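You operate a simulated robot arm through the tools that you are given. There is no shell and no other tool.

You are at the controls of a simulated robot arm. One attempt, no reset.

## Task
Pull the old shim and shim the bracket till the gauge shows no gap.
Fine: free the lock knob first and lock it again at the end. Where these are worked on the way, their far stop is far enough and under half their travel is too little: lock knob.

Only the result counts: the job must be done as asked and must still hold three seconds after the hand-in. Knocking over, shifting, dropping, spilling or breaking anything else fails it.

## Robot
A 6-joint arm with a two-finger parallel gripper, fixed in place. Base frame: the origin is at the foot of the arm, x ahead of it, y to its left, z up; the work surface is at about z = 0. Units: mm, degrees, N and s.
With the tool pointing down near the work surface it reaches from about 120 to 500 mm from the base axis. Its first joint turns from -72.0 to 72.0 degrees. Payload 0.65 kg.
The tool frame sits at the grasp point between the pads (the TCP): z along the fingers, y along the line on which they close. The tips reach 25 mm beyond it. Largest opening 76 mm; finger width 18, thickness 10; the body of the gripper, 36 by 78 mm, starts 45 mm behind the TCP.
Orientation is that of the tool frame in the base frame, as a unit quaternion [w, x, y, z]. With the fingers straight down and closing along the base's y, the tool's x points along the base's -x, its y along +y and its z along -z.

## Interface
- The arm moves only by the tool step_arm. Its argument "motion" is a list of rows, each a list of 3 entries, a list of its own where there are three numbers: the turn, a rotation vector about the base's x, y, z in units of 5 degrees (1.0 is 5 degrees), then the shift along the base's x, y, z in units of 50 mm (1.0 is 50 mm), then the closure, from 0 (fully open) to 1 (shut). In form: [[[ax, ay, az], [x, y, z], jaw], ...]. A call has 1 to 20 rows; each row shifts and turns the commanded pose from where the row before left it. A call with a number of a shift or a turn outside -1 to 1 is refused whole. A row lasts 0.2 s, in which the tool goes at most 50 mm and 8.6 degrees; a call with a longer step from one row to the next is refused whole, and so is a gripper value outside its range. Where a pose cannot be reached the arm comes as near as it can. A force on the tool above 90 N (or 10 N above the force at the start of the call, whichever is more), or a blocked arm, ends the call early, and 0.2 s more pass. The fingers move at their own pace (about 108 mm/s each) and stop on an object; they squeeze with about 45 N. The grip force told is the motor's: it shows also when the fingers shut on nothing. Time passes only in rows, and 0.2 s behind the last, so rows that do not move let the fingers close. The reply holds the time, the measured pose of the TCP, the force on the tool along the base axes, the opening and the grip force, in the units named above and with some noise, with the torque about the TCP (base axes, N m) and any sound that the robot's microphone picked up, and new pictures: "pictures" is both (left out), scene, wrist or none.
- Cameras (640 x 400 px; columns grow to the right, rows downward): "scene" is fixed at [89.3, 282.1, 430.1]; the picture's right is [-0.56, -0.83, 0.00], its down [-0.35, 0.23, -0.91] and it looks along [0.75, -0.51, -0.42] (base axes); focal length 214 px, centre (320, 200). "wrist" rides on the gripper at [58, 11, -81] in the tool frame; the picture's right is [-0.18, 0.98, 0.00], its down [-0.75, -0.14, -0.64] and it looks along [-0.63, -0.12, 0.77] (tool axes); focal length 243 px, centre (320, 200). There is no depth. A picture from a camera that has moved, and an enlarged one, comes with that camera's place and axes in the base frame and with its lens. The place of the scene camera against the robot may be out by one fixed shift of up to 25 mm in any direction.
- close_up(camera, box): a new picture of the part [left, top, right, bottom] of that camera's present view, enlarged. The clock stands still meanwhile.
- finish_job(): hands the job in; it is judged then, once.

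Nothing tells you positions but the pictures and the camera data. Unless the task says otherwise, let go and move clear before handing in.

The tools are called after ">>>" by a JSON object that holds its "method" and its "body". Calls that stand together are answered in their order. step_arm: Moves the arm, as the interface text tells. Its arguments: {"type":"object","properties":{"motion":{"type":"array","items":{"type":"array"}},"pictures":{"type":"string","enum":["both","scene","wrist","none"]}},"required":["motion"]} The other tools are called the same way: close_up (camera, box) takes an enlarged picture of a part of a camera's view; finish_job () hands the job in.

At the start:

```text
time_s: 0.0
position: [257.8, 108.1, 331.3]
tcp_rot: [0.001, 0.0, 1.0, 0.0]
force: [0.5, 0.7, -1.0]
wrist_torque: [0.02, 0.0, 0.03]
finger_gap: 76.1
gripper_force: 0.1
```

scene: 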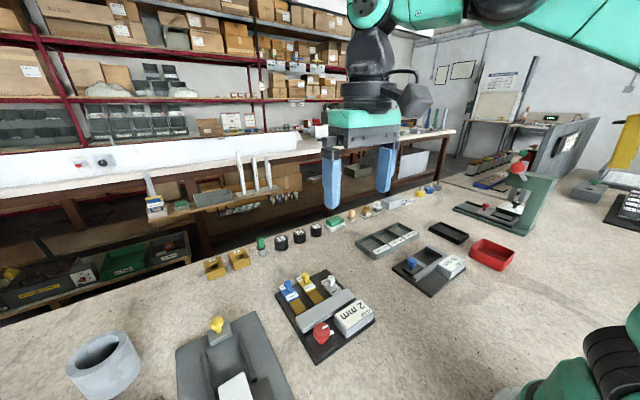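
wrist: 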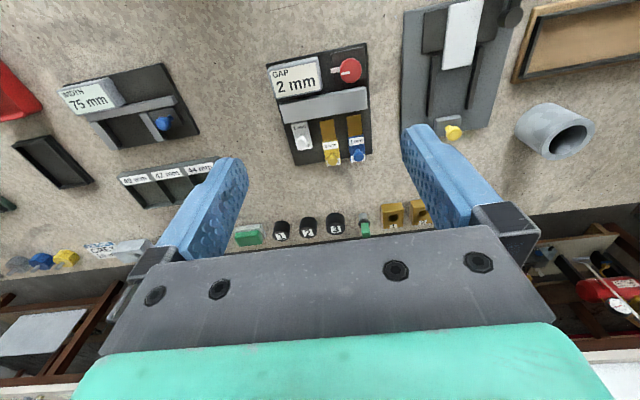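

I see a board with a display "GAP 2 mm", a red knob, a grey bar and three tagged pieces (white, yellow, blue). I'll take close-ups of it from both cameras before moving.

>>> {"method": "close_up", "body": {"camera": "wrist", "box": [250, 30, 410, 180]}}

>>> {"method": "close_up", "body": {"camera": "scene", "box": [260, 250, 400, 370]}}

>>> {"method": "close_up", "body": {"camera": "wrist", "box": [50, 50, 250, 200]}}

>>> {"method": "close_up", "body": {"camera": "wrist", "box": [220, 180, 450, 260]}}

```text
2.67 times, centred on (330, 105) of wrist
camera zoom: at [199.2, 118.2, 410.5], right [0.18, 0.98, 0.0], down [0.75, -0.14, 0.64], along [0.63, -0.12, -0.77], focal length 647 px, centre (293, 453)
```

zoom: 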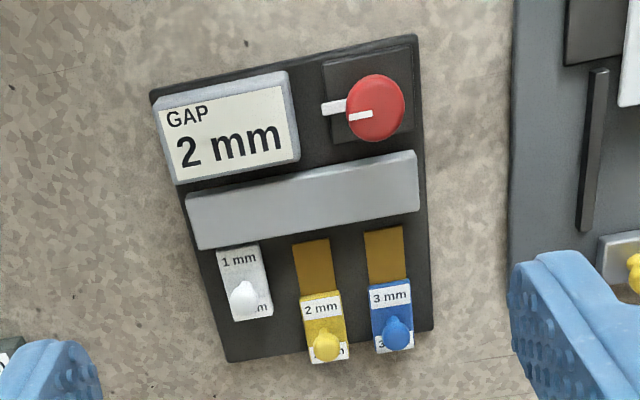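

```text
3.33 times, centred on (330, 310) of scene
camera zoom: at [89.3, 282.1, 430.1], right [-0.56, -0.83, 0.0], down [-0.35, 0.23, -0.91], along [0.75, -0.51, -0.42], focal length 715 px, centre (287, -167)
```

zoom: 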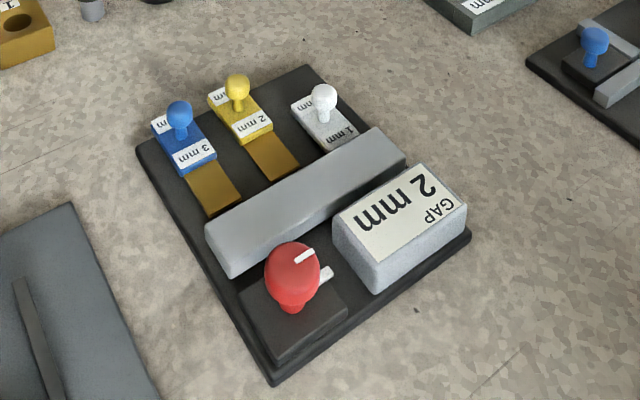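

```text
2.67 times, centred on (150, 125) of wrist
camera zoom: at [199.2, 118.2, 410.5], right [0.18, 0.98, 0.0], down [0.75, -0.14, 0.64], along [0.63, -0.12, -0.77], focal length 647 px, centre (773, 400)
```

zoom: 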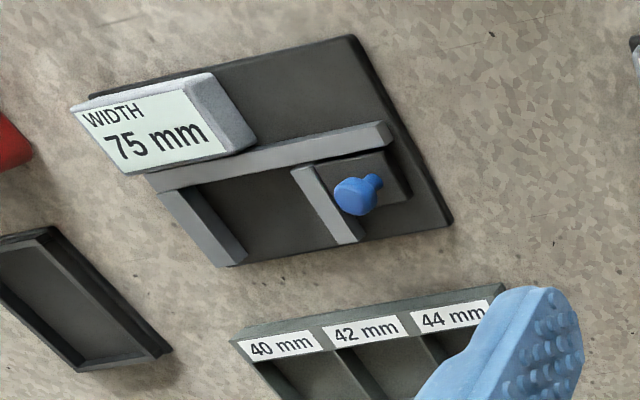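

```text
2.78 times, centred on (335, 220) of wrist
camera zoom: at [199.2, 118.2, 410.5], right [0.18, 0.98, 0.0], down [0.75, -0.14, 0.64], along [0.63, -0.12, -0.77], focal length 675 px, centre (278, 144)
```

zoom: 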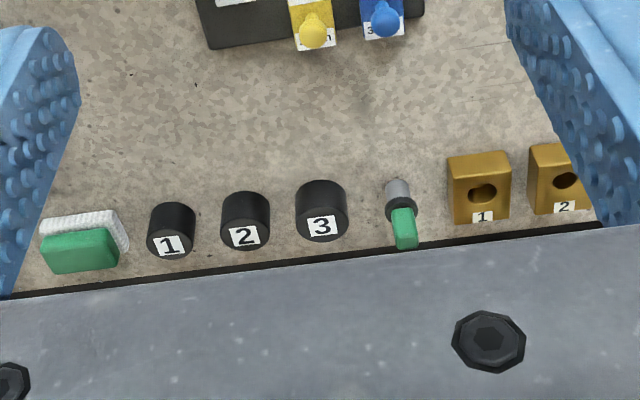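

>>> {"method": "close_up", "body": {"camera": "scene", "box": [300, 310, 348, 340]}}

>>> {"method": "close_up", "body": {"camera": "wrist", "box": [320, 40, 384, 80]}}

>>> {"method": "close_up", "body": {"camera": "scene", "box": [270, 260, 350, 310]}}

```text
13.33 times, centred on (324, 325) of scene
camera zoom: at [89.3, 282.1, 430.1], right [-0.56, -0.83, 0.0], down [-0.35, 0.23, -0.91], along [0.75, -0.51, -0.42], focal length 2860 px, centre (267, -1467)
```

zoom: 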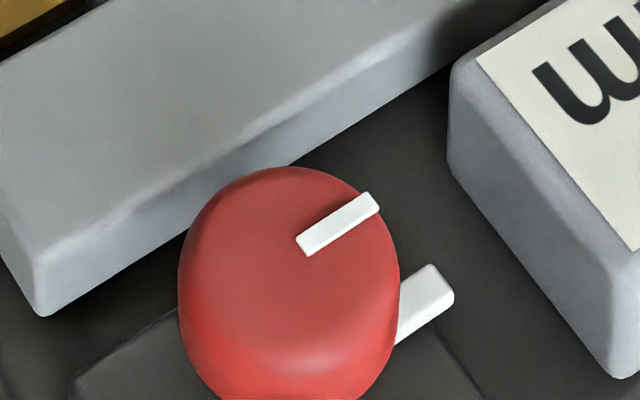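

```text
10.00 times, centred on (352, 60) of wrist
camera zoom: at [199.2, 118.2, 410.5], right [0.18, 0.98, 0.0], down [0.75, -0.14, 0.64], along [0.63, -0.12, -0.77], focal length 2426 px, centre (0, 1600)
```

zoom: 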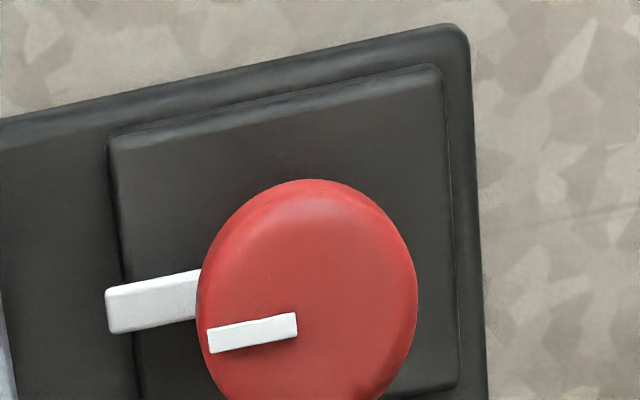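

```text
8.00 times, centred on (310, 285) of scene
camera zoom: at [89.3, 282.1, 430.1], right [-0.56, -0.83, 0.0], down [-0.35, 0.23, -0.91], along [0.75, -0.51, -0.42], focal length 1716 px, centre (400, -480)
```

zoom: 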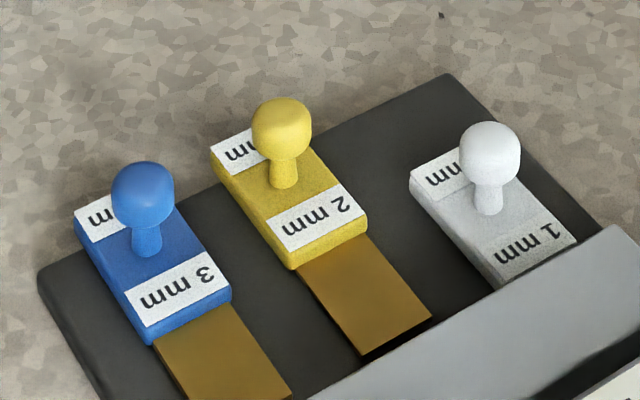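

The board spans about x 260–435 and y 26–171. The red knob is near (285, 144), the grey bar near x 312–346, and the white 1 mm shim is in place while yellow 2 mm and blue 3 mm are out. I'll move closer for a better look and to triangulate heights.

>>> {"method": "step_arm", "body": {"motion": [[[0, 0, 0], [-0.2, 0, -0.87], 0], [[0, 0, 0], [-0.2, 0, -0.87], 0], [[0, 0, 0], [-0.2, 0, -0.87], 0], [[0, 0, 0], [0, 0, 0], 0]], "pictures": "both"}}

```text
time_s: 1.0
position: [225.9, 107.2, 201.0]
tcp_rot: [0.0, 0.0, 1.0, 0.001]
force: [-0.3, -0.7, -0.9]
wrist_torque: [0.02, -0.01, -0.02]
finger_gap: 76.1
gripper_force: 0.0
camera wrist: at [168.7, 118.3, 279.8], right [0.18, 0.98, 0.0], down [0.75, -0.14, 0.64], along [0.63, -0.12, -0.77], focal length 243 px, centre (320, 200)
```

scene: 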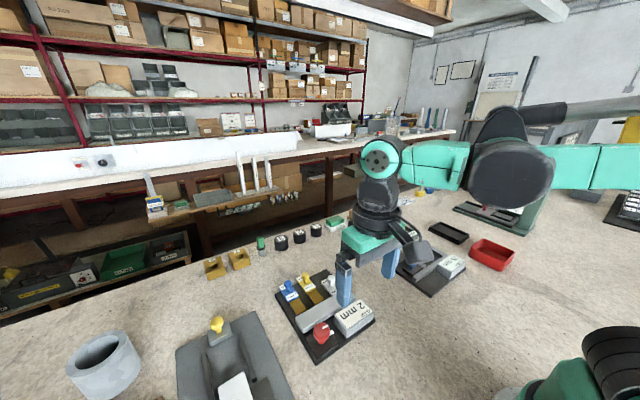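
wrist: 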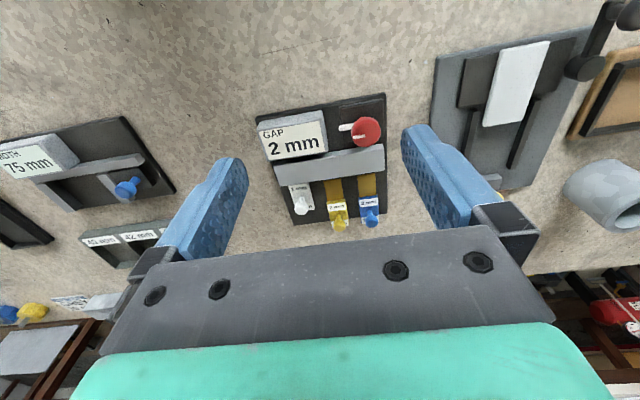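

>>> {"method": "close_up", "body": {"camera": "wrist", "box": [250, 80, 402, 175]}}

>>> {"method": "close_up", "body": {"camera": "wrist", "box": [270, 160, 398, 240]}}

>>> {"method": "close_up", "body": {"camera": "wrist", "box": [330, 100, 394, 140]}}

```text
4.21 times, centred on (326, 128) of wrist
camera zoom: at [168.7, 118.3, 279.8], right [0.18, 0.98, 0.0], down [0.75, -0.14, 0.64], along [0.63, -0.12, -0.77], focal length 1022 px, centre (295, 505)
```

zoom: 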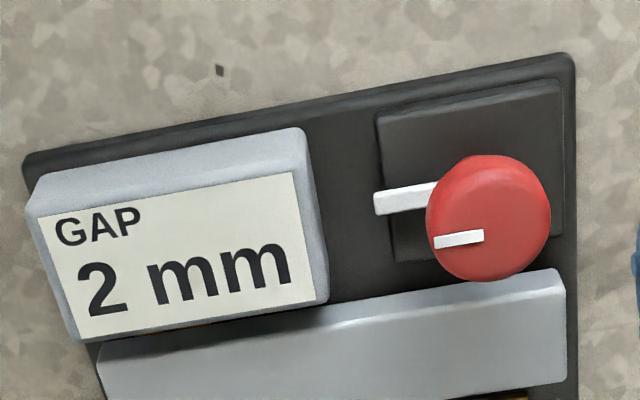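

```text
5.00 times, centred on (334, 200) of wrist
camera zoom: at [168.7, 118.3, 279.8], right [0.18, 0.98, 0.0], down [0.75, -0.14, 0.64], along [0.63, -0.12, -0.77], focal length 1213 px, centre (250, 200)
```

zoom: 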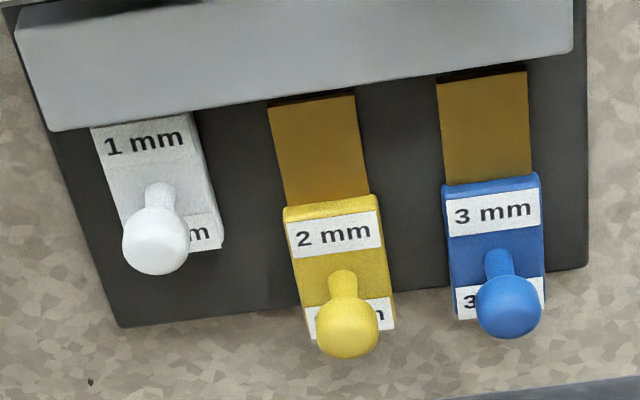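

```text
10.00 times, centred on (362, 120) of wrist
camera zoom: at [168.7, 118.3, 279.8], right [0.18, 0.98, 0.0], down [0.75, -0.14, 0.64], along [0.63, -0.12, -0.77], focal length 2426 px, centre (-100, 1000)
```

zoom: 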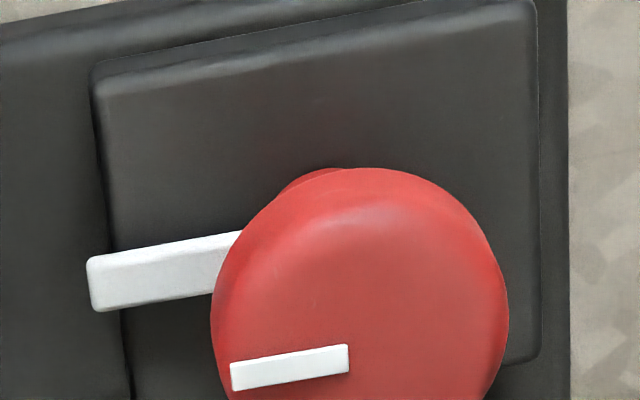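

The knob cap is at about (284, 144), with its top near z 47 and a radius of about 15 mm. I'll get a lower view from another spot to pin down the heights of the bar, housing and shims.

>>> {"method": "step_arm", "body": {"motion": [[[0, 0, 0], [-0.25, 0.37, -0.7], 0], [[0, 0, 0], [-0.25, 0.37, -0.7], 0], [[0, 0, 0], [0, 0, 0], 0]], "pictures": "wrist"}}

>>> {"method": "close_up", "body": {"camera": "wrist", "box": [250, 120, 410, 220]}}

>>> {"method": "close_up", "body": {"camera": "scene", "box": [270, 260, 390, 360]}}

```text
time_s: 1.8
position: [202.4, 145.6, 130.8]
tcp_rot: [0.001, 0.0, 1.0, 0.0]
force: [0.3, -0.4, 0.2]
wrist_torque: [0.01, -0.01, 0.03]
finger_gap: 76.3
gripper_force: 0.1
camera wrist: at [143.7, 155.6, 210.7], right [0.18, 0.98, 0.0], down [0.75, -0.14, 0.64], along [0.63, -0.12, -0.77], focal length 243 px, centre (320, 200)
```

wrist: 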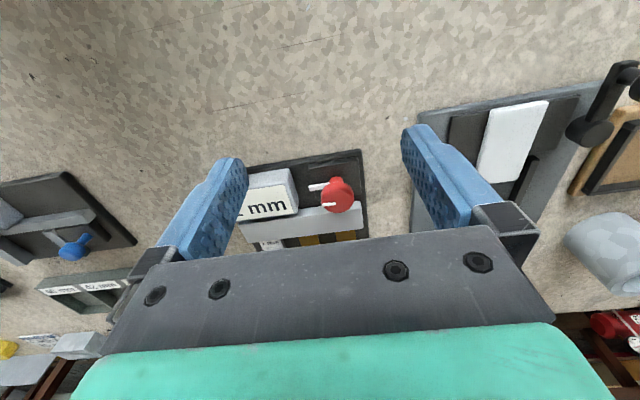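

```text
4.00 times, centred on (330, 170) of wrist
camera zoom: at [143.7, 155.6, 210.7], right [0.18, 0.98, 0.0], down [0.75, -0.14, 0.64], along [0.63, -0.12, -0.77], focal length 970 px, centre (280, 320)
```

zoom: 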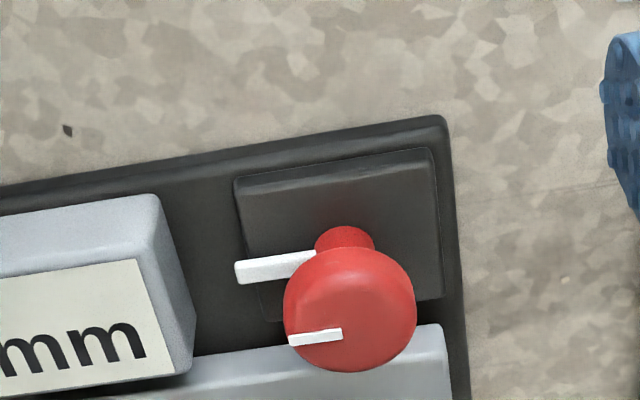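

```text
4.00 times, centred on (330, 310) of scene
camera zoom: at [89.3, 282.1, 430.1], right [-0.56, -0.83, 0.0], down [-0.35, 0.23, -0.91], along [0.75, -0.51, -0.42], focal length 858 px, centre (280, -240)
```

zoom: 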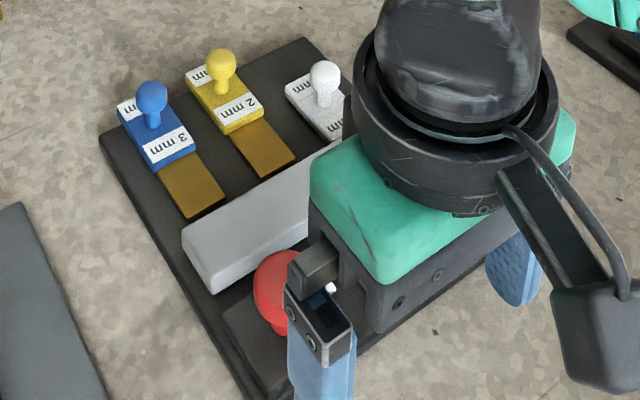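

The knob centre triangulates to (284, 144), cap top at z≈47. The marker and housing top are at about z 18, and the bar top at about z 21. I'll go above the knob with the fingers part closed and check alignment.

>>> {"method": "step_arm", "body": {"motion": [[[0, 0, 0], [0.816, -0.012, 0], 0.42], [[0, 0, 0], [0.816, -0.012, -0.2], 0.42], [[0, 0, 0], [0, 0, -0.4], 0.42], [[0, 0, 0], [0, 0, 0], 0.42]], "pictures": "both"}}

>>> {"method": "close_up", "body": {"camera": "scene", "box": [260, 220, 420, 360]}}

>>> {"method": "close_up", "body": {"camera": "wrist", "box": [220, 150, 420, 250]}}

```text
time_s: 2.8
position: [285.4, 145.3, 100.1]
tcp_rot: [0.001, 0.001, 1.0, 0.0]
force: [0.4, -0.5, -0.5]
wrist_torque: [0.02, 0.04, 0.04]
finger_gap: 43.8
gripper_force: 0.0
camera wrist: at [227.2, 155.0, 180.0], right [0.18, 0.98, 0.0], down [0.75, -0.14, 0.64], along [0.63, -0.12, -0.77], focal length 243 px, centre (320, 200)
```

scene: 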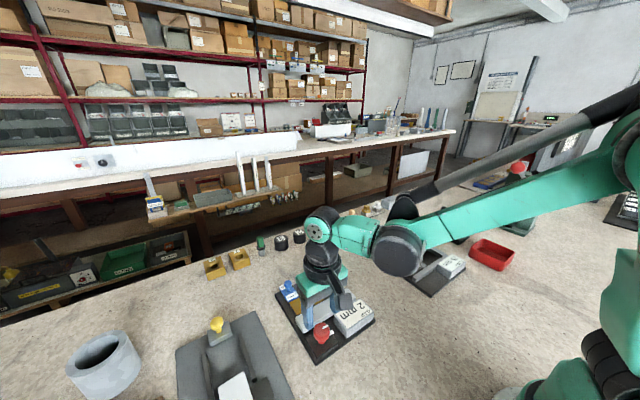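
wrist: 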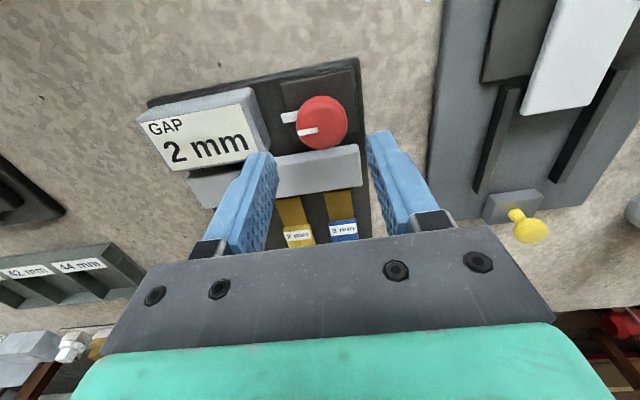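

```text
2.86 times, centred on (340, 290) of scene
camera zoom: at [89.3, 282.1, 430.1], right [-0.56, -0.83, 0.0], down [-0.35, 0.23, -0.91], along [0.75, -0.51, -0.42], focal length 613 px, centre (263, -57)
```

zoom: 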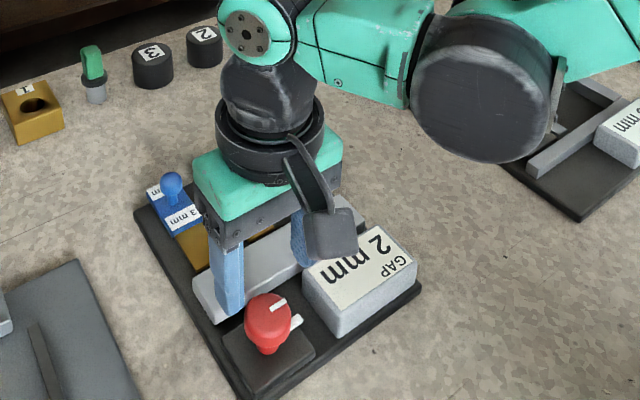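

```text
3.20 times, centred on (320, 200) of wrist
camera zoom: at [227.2, 155.0, 180.0], right [0.18, 0.98, 0.0], down [0.75, -0.14, 0.64], along [0.63, -0.12, -0.77], focal length 776 px, centre (320, 200)
```

zoom: 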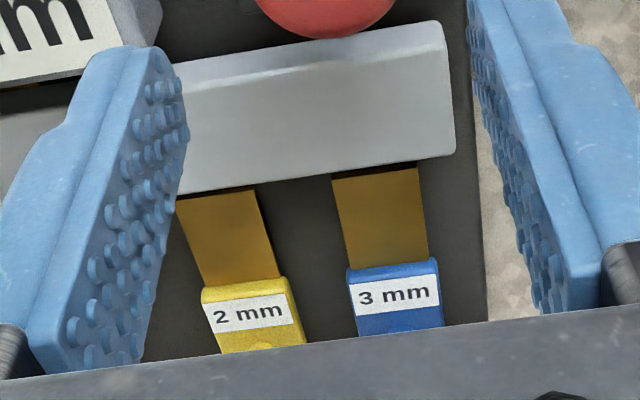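

Alignment is consistent, so I'll descend onto the knob cap with the fingers straddling it, then close.

>>> {"method": "step_arm", "body": {"motion": [[[0, 0, 0], [-0.02, -0.014, -0.4], 0.42], [[0, 0, 0], [0, 0, -0.4], 0.42], [[0, 0, 0], [0, 0, -0.16], 0.42], [[0, 0, 0], [0, 0, 0], 0.42]], "pictures": "both"}}

>>> {"method": "close_up", "body": {"camera": "scene", "box": [270, 260, 390, 360]}}

>>> {"method": "close_up", "body": {"camera": "wrist", "box": [220, 100, 420, 240]}}

```text
time_s: 3.8
position: [283.3, 144.5, 50.6]
tcp_rot: [0.001, 0.0, 1.0, 0.001]
force: [0.9, -0.1, -0.2]
wrist_torque: [0.0, 0.0, 0.0]
finger_gap: 44.1
gripper_force: 0.0
camera wrist: at [224.9, 153.9, 130.9], right [0.18, 0.98, 0.0], down [0.75, -0.14, 0.64], along [0.63, -0.12, -0.77], focal length 243 px, centre (320, 200)
```

scene: 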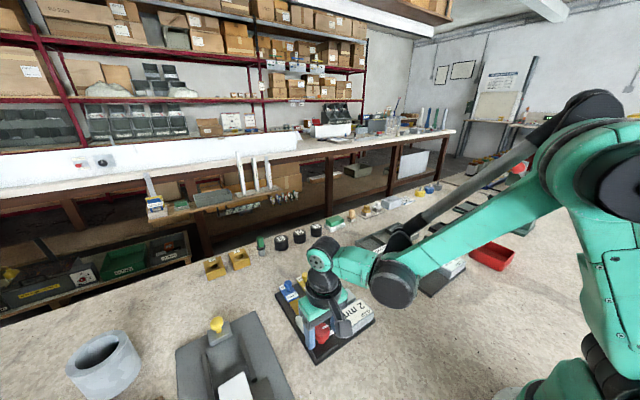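
wrist: 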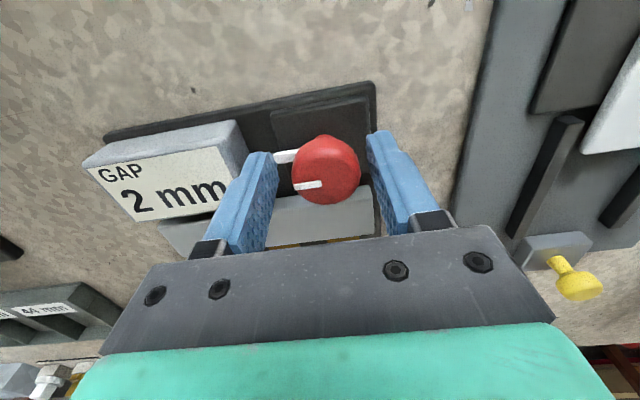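

```text
4.00 times, centred on (330, 310) of scene
camera zoom: at [89.3, 282.1, 430.1], right [-0.56, -0.83, 0.0], down [-0.35, 0.23, -0.91], along [0.75, -0.51, -0.42], focal length 858 px, centre (280, -240)
```

zoom: 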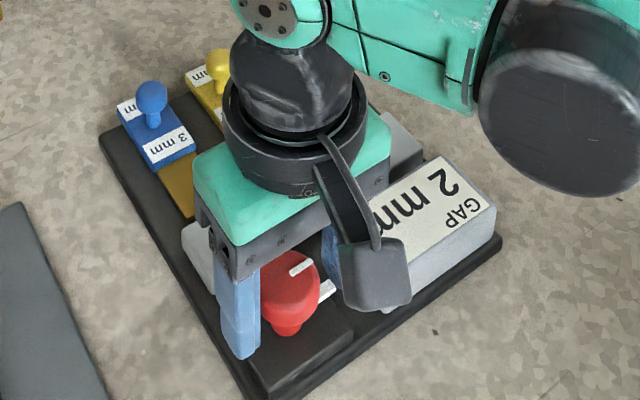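

```text
2.86 times, centred on (320, 170) of wrist
camera zoom: at [224.9, 153.9, 130.9], right [0.18, 0.98, 0.0], down [0.75, -0.14, 0.64], along [0.63, -0.12, -0.77], focal length 693 px, centre (320, 286)
```

zoom: 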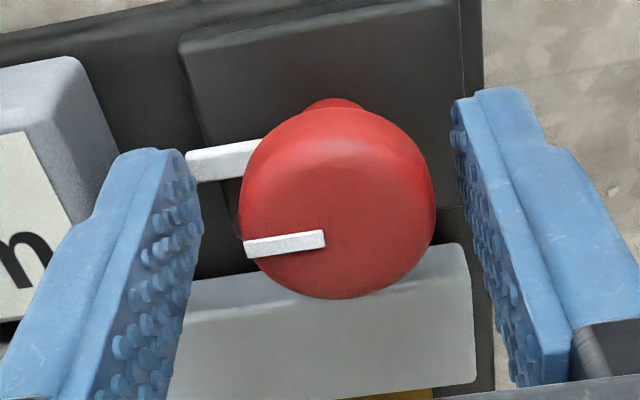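

Fingers straddle the cap well. I'll close the jaw and check the grip.

>>> {"method": "step_arm", "body": {"motion": [[[0, 0, 0], [0, 0, 0], 0.7], [[0, 0, 0], [0, 0, 0], 0.8], [[0, 0, 0], [0, 0, 0], 0.8]], "pictures": "wrist"}}

>>> {"method": "close_up", "body": {"camera": "wrist", "box": [220, 100, 420, 240]}}

```text
time_s: 4.6
position: [282.5, 144.5, 51.8]
tcp_rot: [0.001, -0.001, 1.0, 0.002]
force: [0.1, 22.5, -4.5]
wrist_torque: [0.22, -0.22, 0.03]
finger_gap: 32.8
gripper_force: 11.5
camera wrist: at [224.9, 154.3, 131.1], right [0.18, 0.98, 0.0], down [0.75, -0.14, 0.64], along [0.63, -0.12, -0.77], focal length 243 px, centre (320, 200)
```

wrist: 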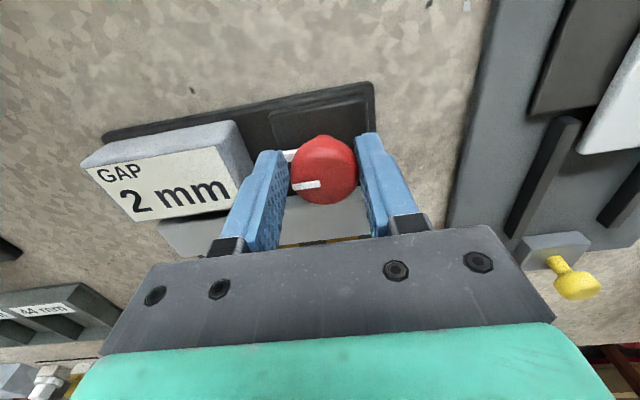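

```text
2.86 times, centred on (320, 170) of wrist
camera zoom: at [224.9, 154.3, 131.1], right [0.18, 0.98, 0.0], down [0.75, -0.14, 0.64], along [0.63, -0.12, -0.77], focal length 693 px, centre (320, 286)
```

zoom: 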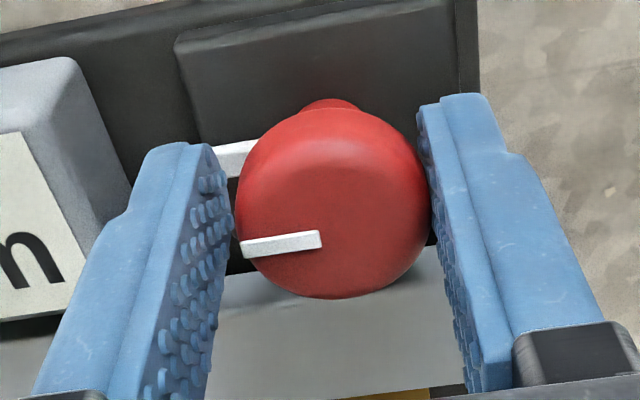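

The right finger touched first with 22 N sideways, so the knob sits slightly further +y. I'll shift about 1 mm that way and finish closing.

>>> {"method": "step_arm", "body": {"motion": [[[0, 0, 0], [0, 0.024, 0], 0.8], [[0, 0, 0], [0, 0, 0], 0.85], [[0, 0, 0], [0, 0, 0], 0.85]], "pictures": "wrist"}}

```text
time_s: 5.4
position: [282.9, 144.9, 52.1]
tcp_rot: [0.0, -0.001, 1.0, 0.0]
force: [-0.7, 24.5, -6.1]
wrist_torque: [0.27, -0.06, 0.02]
finger_gap: 30.5
gripper_force: 11.9
camera wrist: at [224.9, 155.6, 131.2], right [0.18, 0.98, 0.0], down [0.75, -0.14, 0.64], along [0.63, -0.12, -0.77], focal length 243 px, centre (320, 200)
```

wrist: 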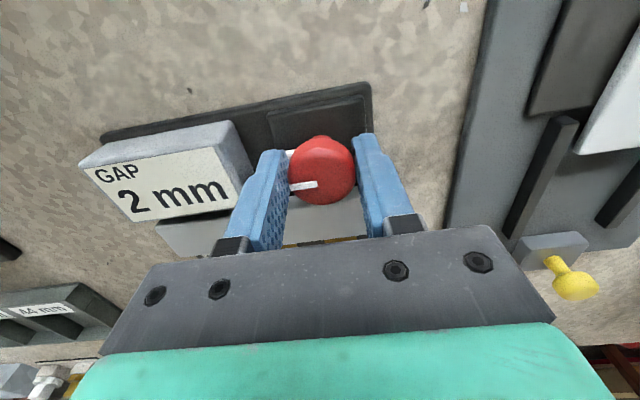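

>>> {"method": "step_arm", "body": {"motion": [[[0, 0, 0], [0, 0.024, 0], 0.85], [[0, 0, 0], [0, 0.01, 0], 0.9], [[0, 0, 0], [0, 0, 0], 0.9]], "pictures": "wrist"}}

>>> {"method": "close_up", "body": {"camera": "wrist", "box": [220, 100, 420, 240]}}

```text
time_s: 6.2
position: [282.9, 146.3, 52.0]
tcp_rot: [0.001, 0.001, 1.0, -0.001]
force: [-0.7, 4.2, -2.2]
wrist_torque: [0.07, 0.31, 0.02]
finger_gap: 29.4
gripper_force: 43.3
camera wrist: at [225.2, 156.5, 131.8], right [0.18, 0.98, 0.0], down [0.75, -0.14, 0.64], along [0.63, -0.12, -0.77], focal length 243 px, centre (320, 200)
```

wrist: 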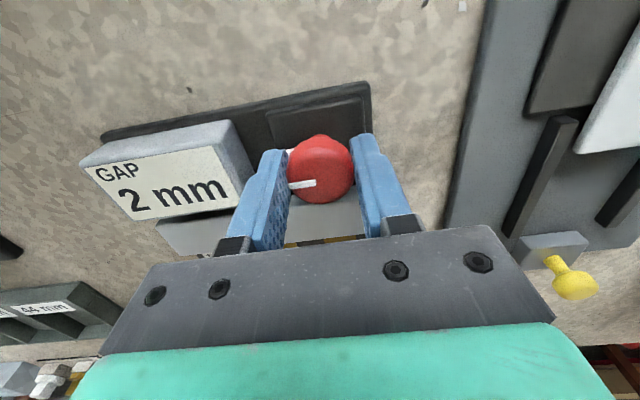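

```text
2.86 times, centred on (320, 170) of wrist
camera zoom: at [225.2, 156.5, 131.8], right [0.18, 0.98, 0.0], down [0.75, -0.14, 0.64], along [0.63, -0.12, -0.77], focal length 693 px, centre (320, 286)
```

zoom: 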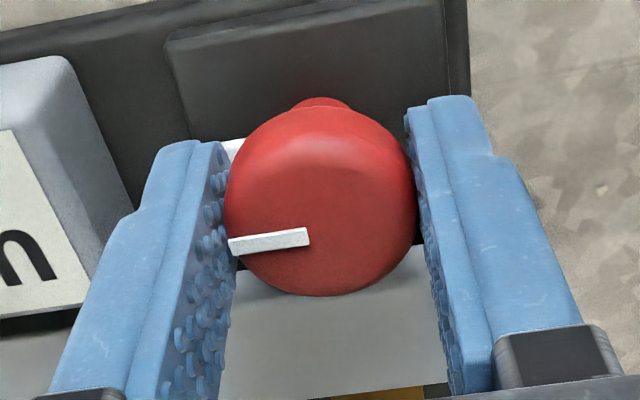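

Solid grip now (gap 29.4 mm, 43 N). I'll try a small turn of +10° about z to feel which way it goes.

>>> {"method": "step_arm", "body": {"motion": [[[0, 0, 1], [0, 0, 0], 0.9], [[0, 0, 1], [0, 0, 0], 0.9], [[0, 0, 0], [0, 0, 0], 0.9]], "pictures": "wrist"}}

```text
time_s: 7.0
position: [282.8, 144.2, 52.7]
tcp_rot: [0.001, -0.088, 0.996, 0.0]
force: [6.2, -0.3, 12.3]
wrist_torque: [-0.15, 0.7, 0.01]
finger_gap: 29.2
gripper_force: 43.0
camera wrist: at [224.1, 145.9, 131.7], right [0.01, 1.0, 0.0], down [0.76, -0.01, 0.64], along [0.64, -0.01, -0.76], focal length 243 px, centre (320, 200)
```

wrist: 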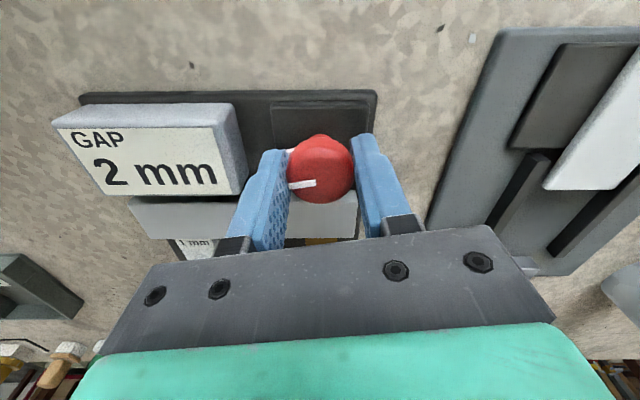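

The mark turned freely with the fingers (+10°, almost no torque). I'll continue in this direction while watching the torque.

>>> {"method": "step_arm", "body": {"motion": [[[0, 0, 1], [0, 0, 0], 0.9], [[0, 0, 1], [0, 0, 0], 0.9], [[0, 0, 1], [0, 0, 0], 0.9], [[0, 0, 1], [0, 0, 0], 0.9], [[0, 0, 0], [0, 0, 0], 0.9]], "pictures": "wrist"}}

```text
time_s: 8.2
position: [283.7, 144.6, 53.9]
tcp_rot: [0.002, -0.26, 0.966, 0.001]
force: [14.9, -6.7, -32.5]
wrist_torque: [0.06, -0.31, 0.03]
finger_gap: 29.2
gripper_force: 43.7
camera wrist: at [227.6, 125.2, 132.0], right [-0.33, 0.94, 0.0], down [0.72, 0.25, 0.64], along [0.61, 0.21, -0.77], focal length 243 px, centre (320, 200)
```

wrist: 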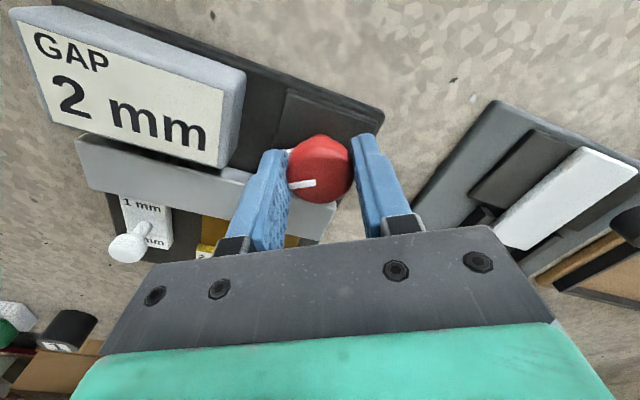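

>>> {"method": "close_up", "body": {"camera": "wrist", "box": [220, 100, 420, 240]}}

>>> {"method": "step_arm", "body": {"motion": [[[0, 0, 0], [0, 0, -0.02], 0.9], [[0, 0, 0], [0, 0, 0], 0.9]], "pictures": "scene"}}

```text
2.86 times, centred on (320, 170) of wrist
camera zoom: at [227.6, 125.2, 132.0], right [-0.33, 0.94, 0.0], down [0.72, 0.25, 0.64], along [0.61, 0.21, -0.77], focal length 693 px, centre (320, 286)
```

zoom: 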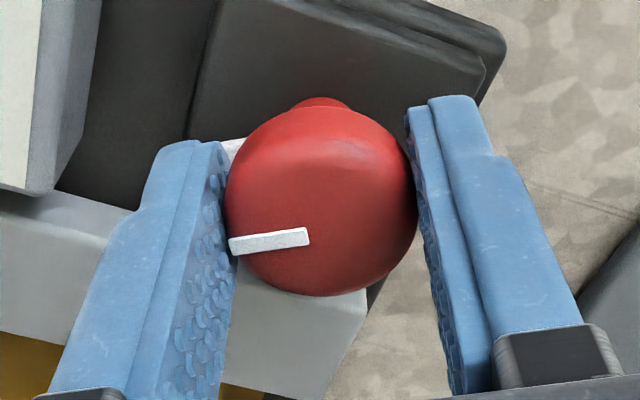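

```text
time_s: 8.8
position: [283.3, 145.4, 52.1]
tcp_rot: [0.001, -0.259, 0.966, 0.001]
force: [5.0, -4.4, 34.3]
wrist_torque: [-0.12, -0.04, 0.0]
finger_gap: 29.3
gripper_force: 43.4
```

scene: 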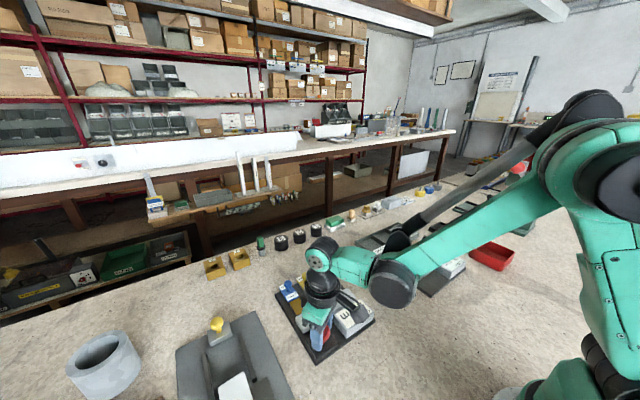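

The knob follows the fingers. I'll ease the vertical load and keep turning.

>>> {"method": "step_arm", "body": {"motion": [[[0, 0, 0], [0, 0, 0.01], 0.9], [[0, 0, 1], [0, 0, 0], 0.9], [[0, 0, 1], [0, 0, 0], 0.9], [[0, 0, 1], [0, 0, 0], 0.9], [[0, 0, 1], [0, 0, 0], 0.9], [[0, 0, 0], [0, 0, 0], 0.9]], "pictures": "wrist"}}

```text
time_s: 10.2
position: [283.0, 146.2, 53.1]
tcp_rot: [0.001, -0.423, 0.906, 0.0]
force: [13.3, -10.9, -33.9]
wrist_torque: [-0.08, -0.09, -0.03]
finger_gap: 29.4
gripper_force: 43.6
camera wrist: at [237.9, 106.9, 131.5], right [-0.64, 0.77, 0.0], down [0.59, 0.49, 0.64], along [0.5, 0.41, -0.77], focal length 243 px, centre (320, 200)
```

wrist: 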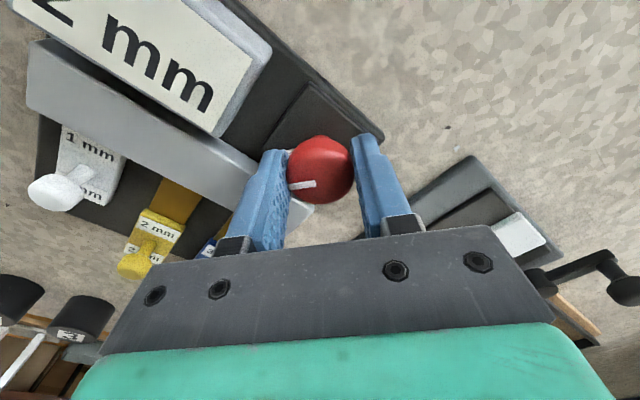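

>>> {"method": "step_arm", "body": {"motion": [[[0, 0, 0], [0, 0, -0.01], 0.9], [[0, 0, 1], [0, 0, 0], 0.9], [[0, 0, 1], [0, 0, 0], 0.9], [[0, 0, 1], [0, 0, -0.005], 0.9], [[0, 0, 1], [0, 0, 0], 0.9], [[0, 0, 0], [0, 0, 0], 0.9]], "pictures": "wrist"}}

```text
time_s: 11.6
position: [284.0, 145.7, 51.0]
tcp_rot: [0.0, -0.574, 0.819, -0.003]
force: [16.9, -22.7, 30.7]
wrist_torque: [-0.44, -0.37, 0.0]
finger_gap: 29.3
gripper_force: 43.3
camera wrist: at [253.8, 94.0, 131.0], right [-0.86, 0.51, 0.0], down [0.39, 0.66, 0.64], along [0.33, 0.55, -0.77], focal length 243 px, centre (320, 200)
```

wrist: 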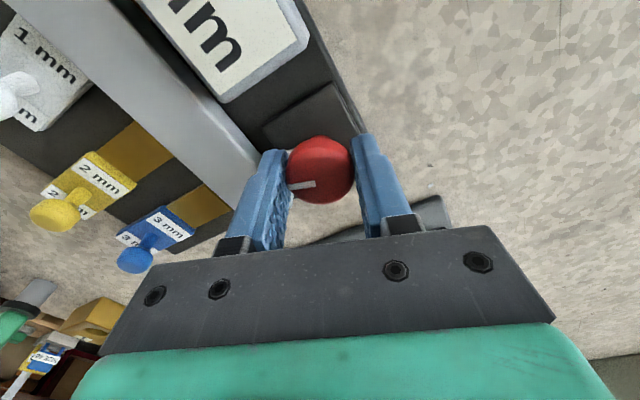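

>>> {"method": "step_arm", "body": {"motion": [[[0, 0, 0], [0.01, -0.014, 0.01], 0.9], [[0, 0, 1], [0, 0, 0], 0.9], [[0, 0, 1], [0, 0, 0], 0.9], [[0, 0, 0], [0, 0, 0], 0.9]], "pictures": "wrist"}}

```text
time_s: 12.6
position: [284.7, 145.4, 52.1]
tcp_rot: [0.002, -0.643, 0.766, 0.0]
force: [27.2, -3.6, -13.5]
wrist_torque: [-0.38, -0.36, 0.04]
finger_gap: 29.5
gripper_force: 43.7
camera wrist: at [263.4, 89.1, 130.8], right [-0.94, 0.35, 0.0], down [0.27, 0.72, 0.64], along [0.23, 0.6, -0.76], focal length 243 px, centre (320, 200)
```

wrist: 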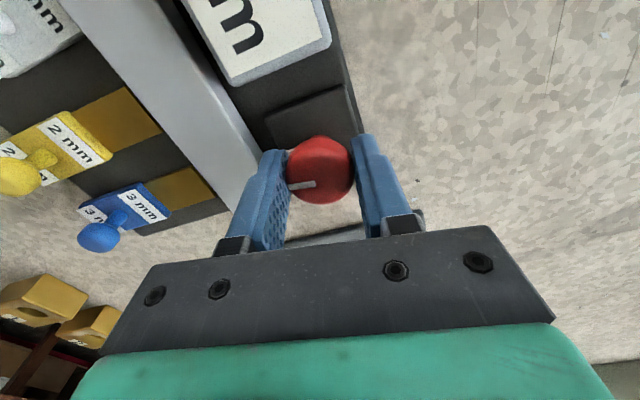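

>>> {"method": "step_arm", "body": {"motion": [[[0, 0, 0], [0.02, 0, -0.004], 0.9], [[0, 0, 1], [0, 0, 0], 0.9], [[0, 0, 1], [0, 0, 0], 0.9], [[0, 0, 0], [0, 0, 0], 0.9]], "pictures": "wrist"}}

>>> {"method": "close_up", "body": {"camera": "wrist", "box": [220, 100, 420, 240]}}

```text
time_s: 13.6
position: [284.2, 144.5, 52.0]
tcp_rot: [0.0, 0.708, -0.706, -0.001]
force: [2.8, -0.4, 34.1]
wrist_torque: [0.0, -0.05, -0.03]
finger_gap: 29.2
gripper_force: 43.2
camera wrist: at [273.9, 86.3, 130.5], right [-0.98, 0.18, 0.0], down [0.14, 0.75, 0.64], along [0.12, 0.63, -0.76], focal length 243 px, centre (320, 200)
```

wrist: 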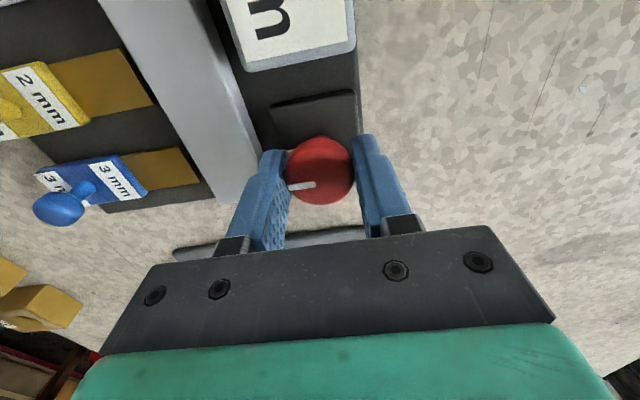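

```text
2.86 times, centred on (320, 170) of wrist
camera zoom: at [273.9, 86.3, 130.5], right [-0.98, 0.18, 0.0], down [0.14, 0.75, 0.64], along [0.12, 0.63, -0.76], focal length 693 px, centre (320, 286)
```

zoom: 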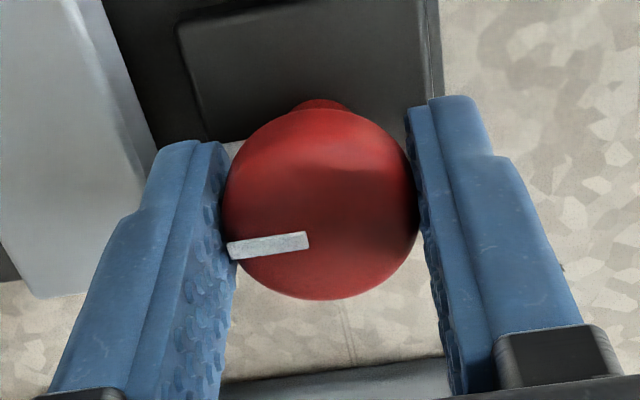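

At 90° there's still no resistance. I'll continue, feeling for the far stop.

>>> {"method": "step_arm", "body": {"motion": [[[0, 0, 0], [0, 0, 0.01], 0.9], [[0, 0, 1], [0, 0, 0], 0.9], [[0, 0, 1], [0, 0, 0], 0.9], [[0, 0, 0], [0, 0, 0], 0.9]], "pictures": "wrist"}}

>>> {"method": "close_up", "body": {"camera": "wrist", "box": [220, 100, 420, 240]}}

```text
time_s: 14.6
position: [284.5, 144.7, 50.7]
tcp_rot: [0.0, 0.767, -0.642, -0.001]
force: [-1.1, -0.9, -11.9]
wrist_torque: [0.08, 0.04, -0.32]
finger_gap: 29.1
gripper_force: 43.1
camera wrist: at [284.3, 85.1, 131.1], right [-1.0, 0.01, 0.0], down [0.01, 0.77, 0.64], along [0.0, 0.64, -0.77], focal length 243 px, centre (320, 200)
```

wrist: 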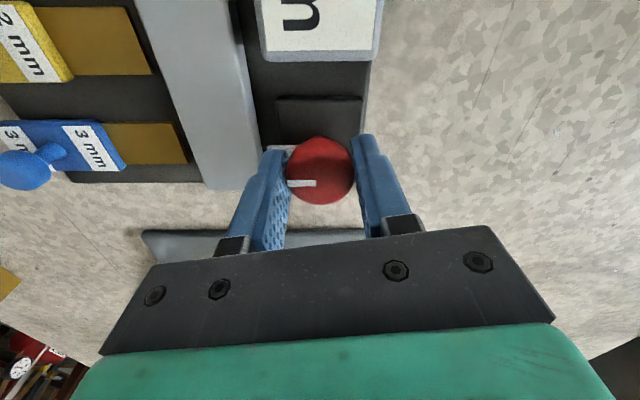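

```text
2.86 times, centred on (320, 170) of wrist
camera zoom: at [284.3, 85.1, 131.1], right [-1.0, 0.01, 0.0], down [0.01, 0.77, 0.64], along [0.0, 0.64, -0.77], focal length 693 px, centre (320, 286)
```

zoom: 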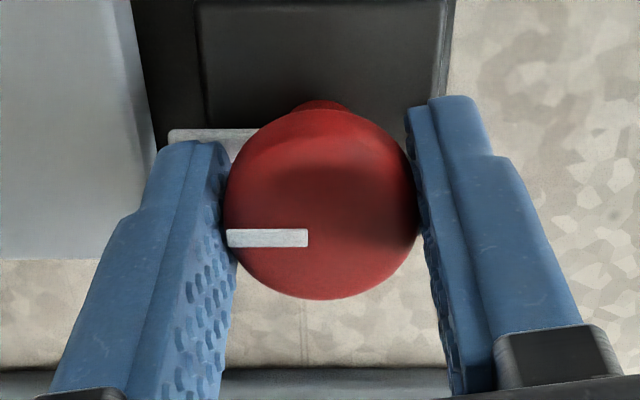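

The mark and pointer now point exactly +x and the fingers slipped with torque 0.32 N m, so the knob is at its 90° far stop. I'll release and lift.

>>> {"method": "step_arm", "body": {"motion": [[[0, 0, 0], [0, 0, 0], 0.5], [[0, 0, 0], [0, 0, 0], 0.42], [[0, 0, 0], [0, 0, 0.5], 0.42], [[0, 0, 0], [0, 0, 0.9], 0.42], [[0, 0, 0], [0, 0, 0.9], 0.42], [[0, 0, -1], [0, 0, 0.4], 0.42], [[0, 0, -1], [0, 0, 0], 0.42], [[0, 0, 0], [0, 0, 0], 0.42]], "pictures": "both"}}

>>> {"method": "close_up", "body": {"camera": "scene", "box": [270, 260, 390, 360]}}

```text
time_s: 16.4
position: [283.8, 145.8, 188.8]
tcp_rot: [0.0, -0.707, 0.707, 0.001]
force: [0.6, 0.4, -0.3]
wrist_torque: [0.01, 0.0, -0.02]
finger_gap: 44.2
gripper_force: 0.1
camera wrist: at [273.7, 86.4, 267.2], right [-0.98, 0.18, 0.0], down [0.14, 0.75, 0.64], along [0.12, 0.63, -0.77], focal length 243 px, centre (320, 200)
```

scene: 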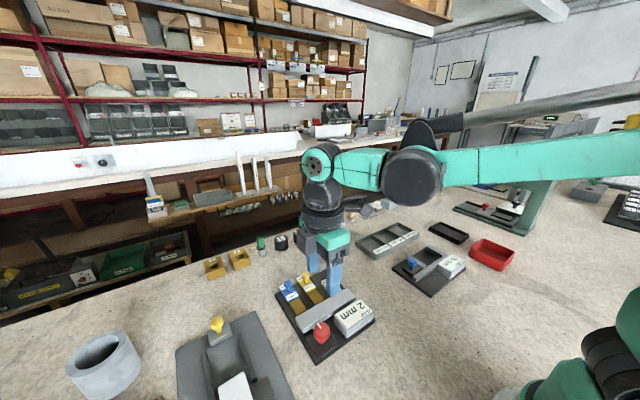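
wrist: 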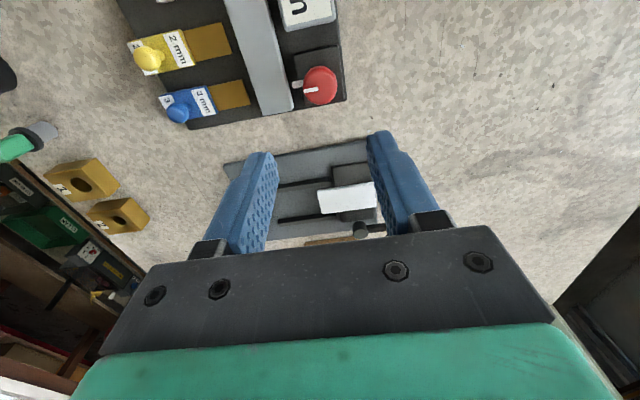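

```text
4.00 times, centred on (330, 310) of scene
camera zoom: at [89.3, 282.1, 430.1], right [-0.56, -0.83, 0.0], down [-0.35, 0.23, -0.91], along [0.75, -0.51, -0.42], focal length 858 px, centre (280, -240)
```

zoom: 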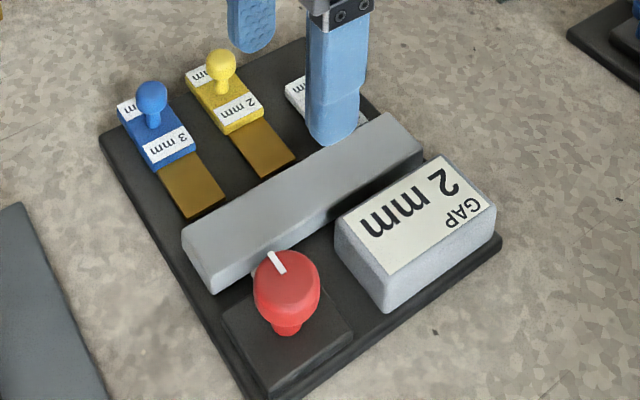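

The knob is at its far stop, with its mark now pointing at +x. The white shim's ball handle triangulates to (373.6, 53.6, 40), yellow to (419.6, 98, 36) and blue to (417.5, 145, 37). I'll turn the gripper back and go above the white handle.

>>> {"method": "step_arm", "body": {"motion": [[[0, 0, -1], [0.1, -0.1017, -0.0765], 0.42], [[0, 0, -1], [0.1, -0.1017, -0.0765], 0.42], [[0, 0, -1], [0.1, -0.1017, -0.0765], 0.42], [[0, 0, -1], [0.1, -0.1017, -0.0765], 0.42], [[0, 0, -1], [0.1, -0.1017, -0.0765], 0.42], [[0, 0, -1], [0.1, -0.1017, -0.0765], 0.42], [[0, 0, -1], [0.1, -0.1017, -0.0765], 0.42], [[0, 0, -1], [0.1, -0.1017, -0.0765], 0.42], [[0, 0, -1], [0.1, -0.1017, -0.0765], 0.42], [[0, 0, -1], [0.1, -0.1017, -0.0765], 0.42], [[0, 0, -1], [0.1, -0.1017, -0.0765], 0.42], [[0, 0, -1], [0.1, -0.1017, -0.0765], 0.42], [[0, 0, -1], [0.1, -0.1017, -0.0765], 0.42], [[0, 0, -1], [0.1, -0.1017, -0.0765], 0.42], [[0, 0, -1], [0.1, -0.1017, -0.0765], 0.42], [[0, 0, -1], [0.1, -0.1017, -0.0765], 0.42], [[0, 0, -1], [0.1, -0.1017, -0.0765], 0.42], [[0, 0, -1], [0.1, -0.1017, -0.0765], 0.42], [[0, 0, 0], [0, 0, 0], 0.42]], "pictures": "both"}}

>>> {"method": "close_up", "body": {"camera": "wrist", "box": [220, 80, 420, 240]}}

>>> {"method": "close_up", "body": {"camera": "scene", "box": [270, 240, 410, 340]}}

```text
time_s: 20.4
position: [373.7, 53.0, 119.4]
tcp_rot: [0.001, -0.001, 1.0, 0.001]
force: [-0.6, -0.5, 0.6]
wrist_torque: [0.01, -0.02, -0.04]
finger_gap: 44.1
gripper_force: 0.1
camera wrist: at [317.2, 63.6, 198.4], right [0.18, 0.98, 0.0], down [0.75, -0.14, 0.64], along [0.63, -0.12, -0.77], focal length 243 px, centre (320, 200)
```

scene: 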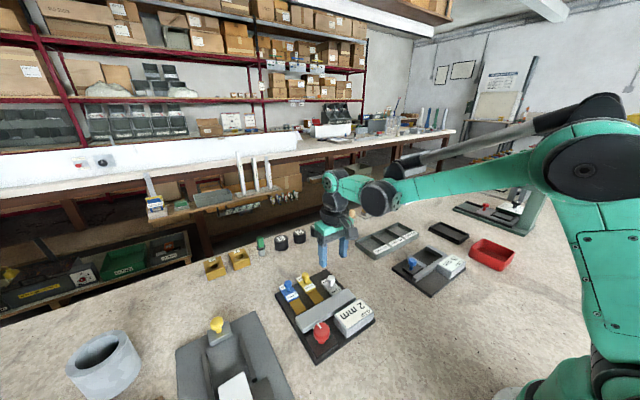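
wrist: 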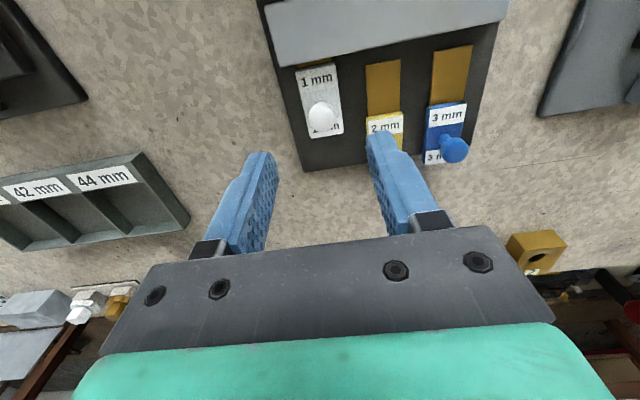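

```text
2.50 times, centred on (320, 160) of wrist
camera zoom: at [317.2, 63.6, 198.4], right [0.18, 0.98, 0.0], down [0.75, -0.14, 0.64], along [0.63, -0.12, -0.77], focal length 606 px, centre (320, 300)
```

zoom: 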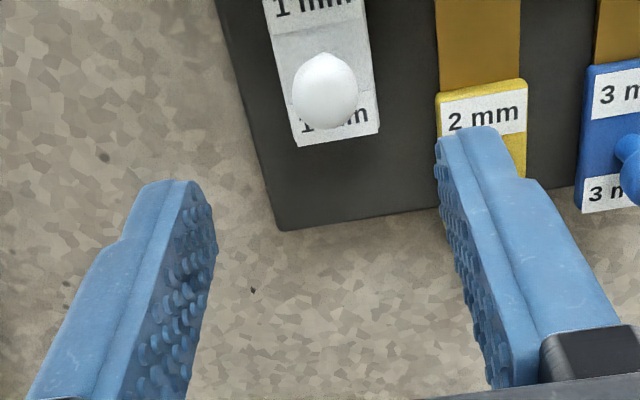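

```text
4.00 times, centred on (340, 290) of scene
camera zoom: at [89.3, 282.1, 430.1], right [-0.56, -0.83, 0.0], down [-0.35, 0.23, -0.91], along [0.75, -0.51, -0.42], focal length 858 px, centre (240, -160)
```

zoom: 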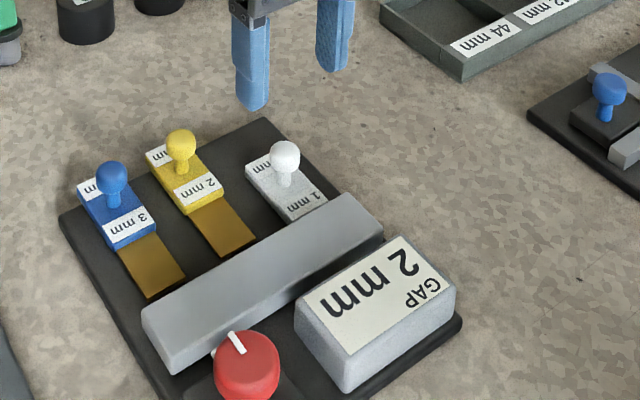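

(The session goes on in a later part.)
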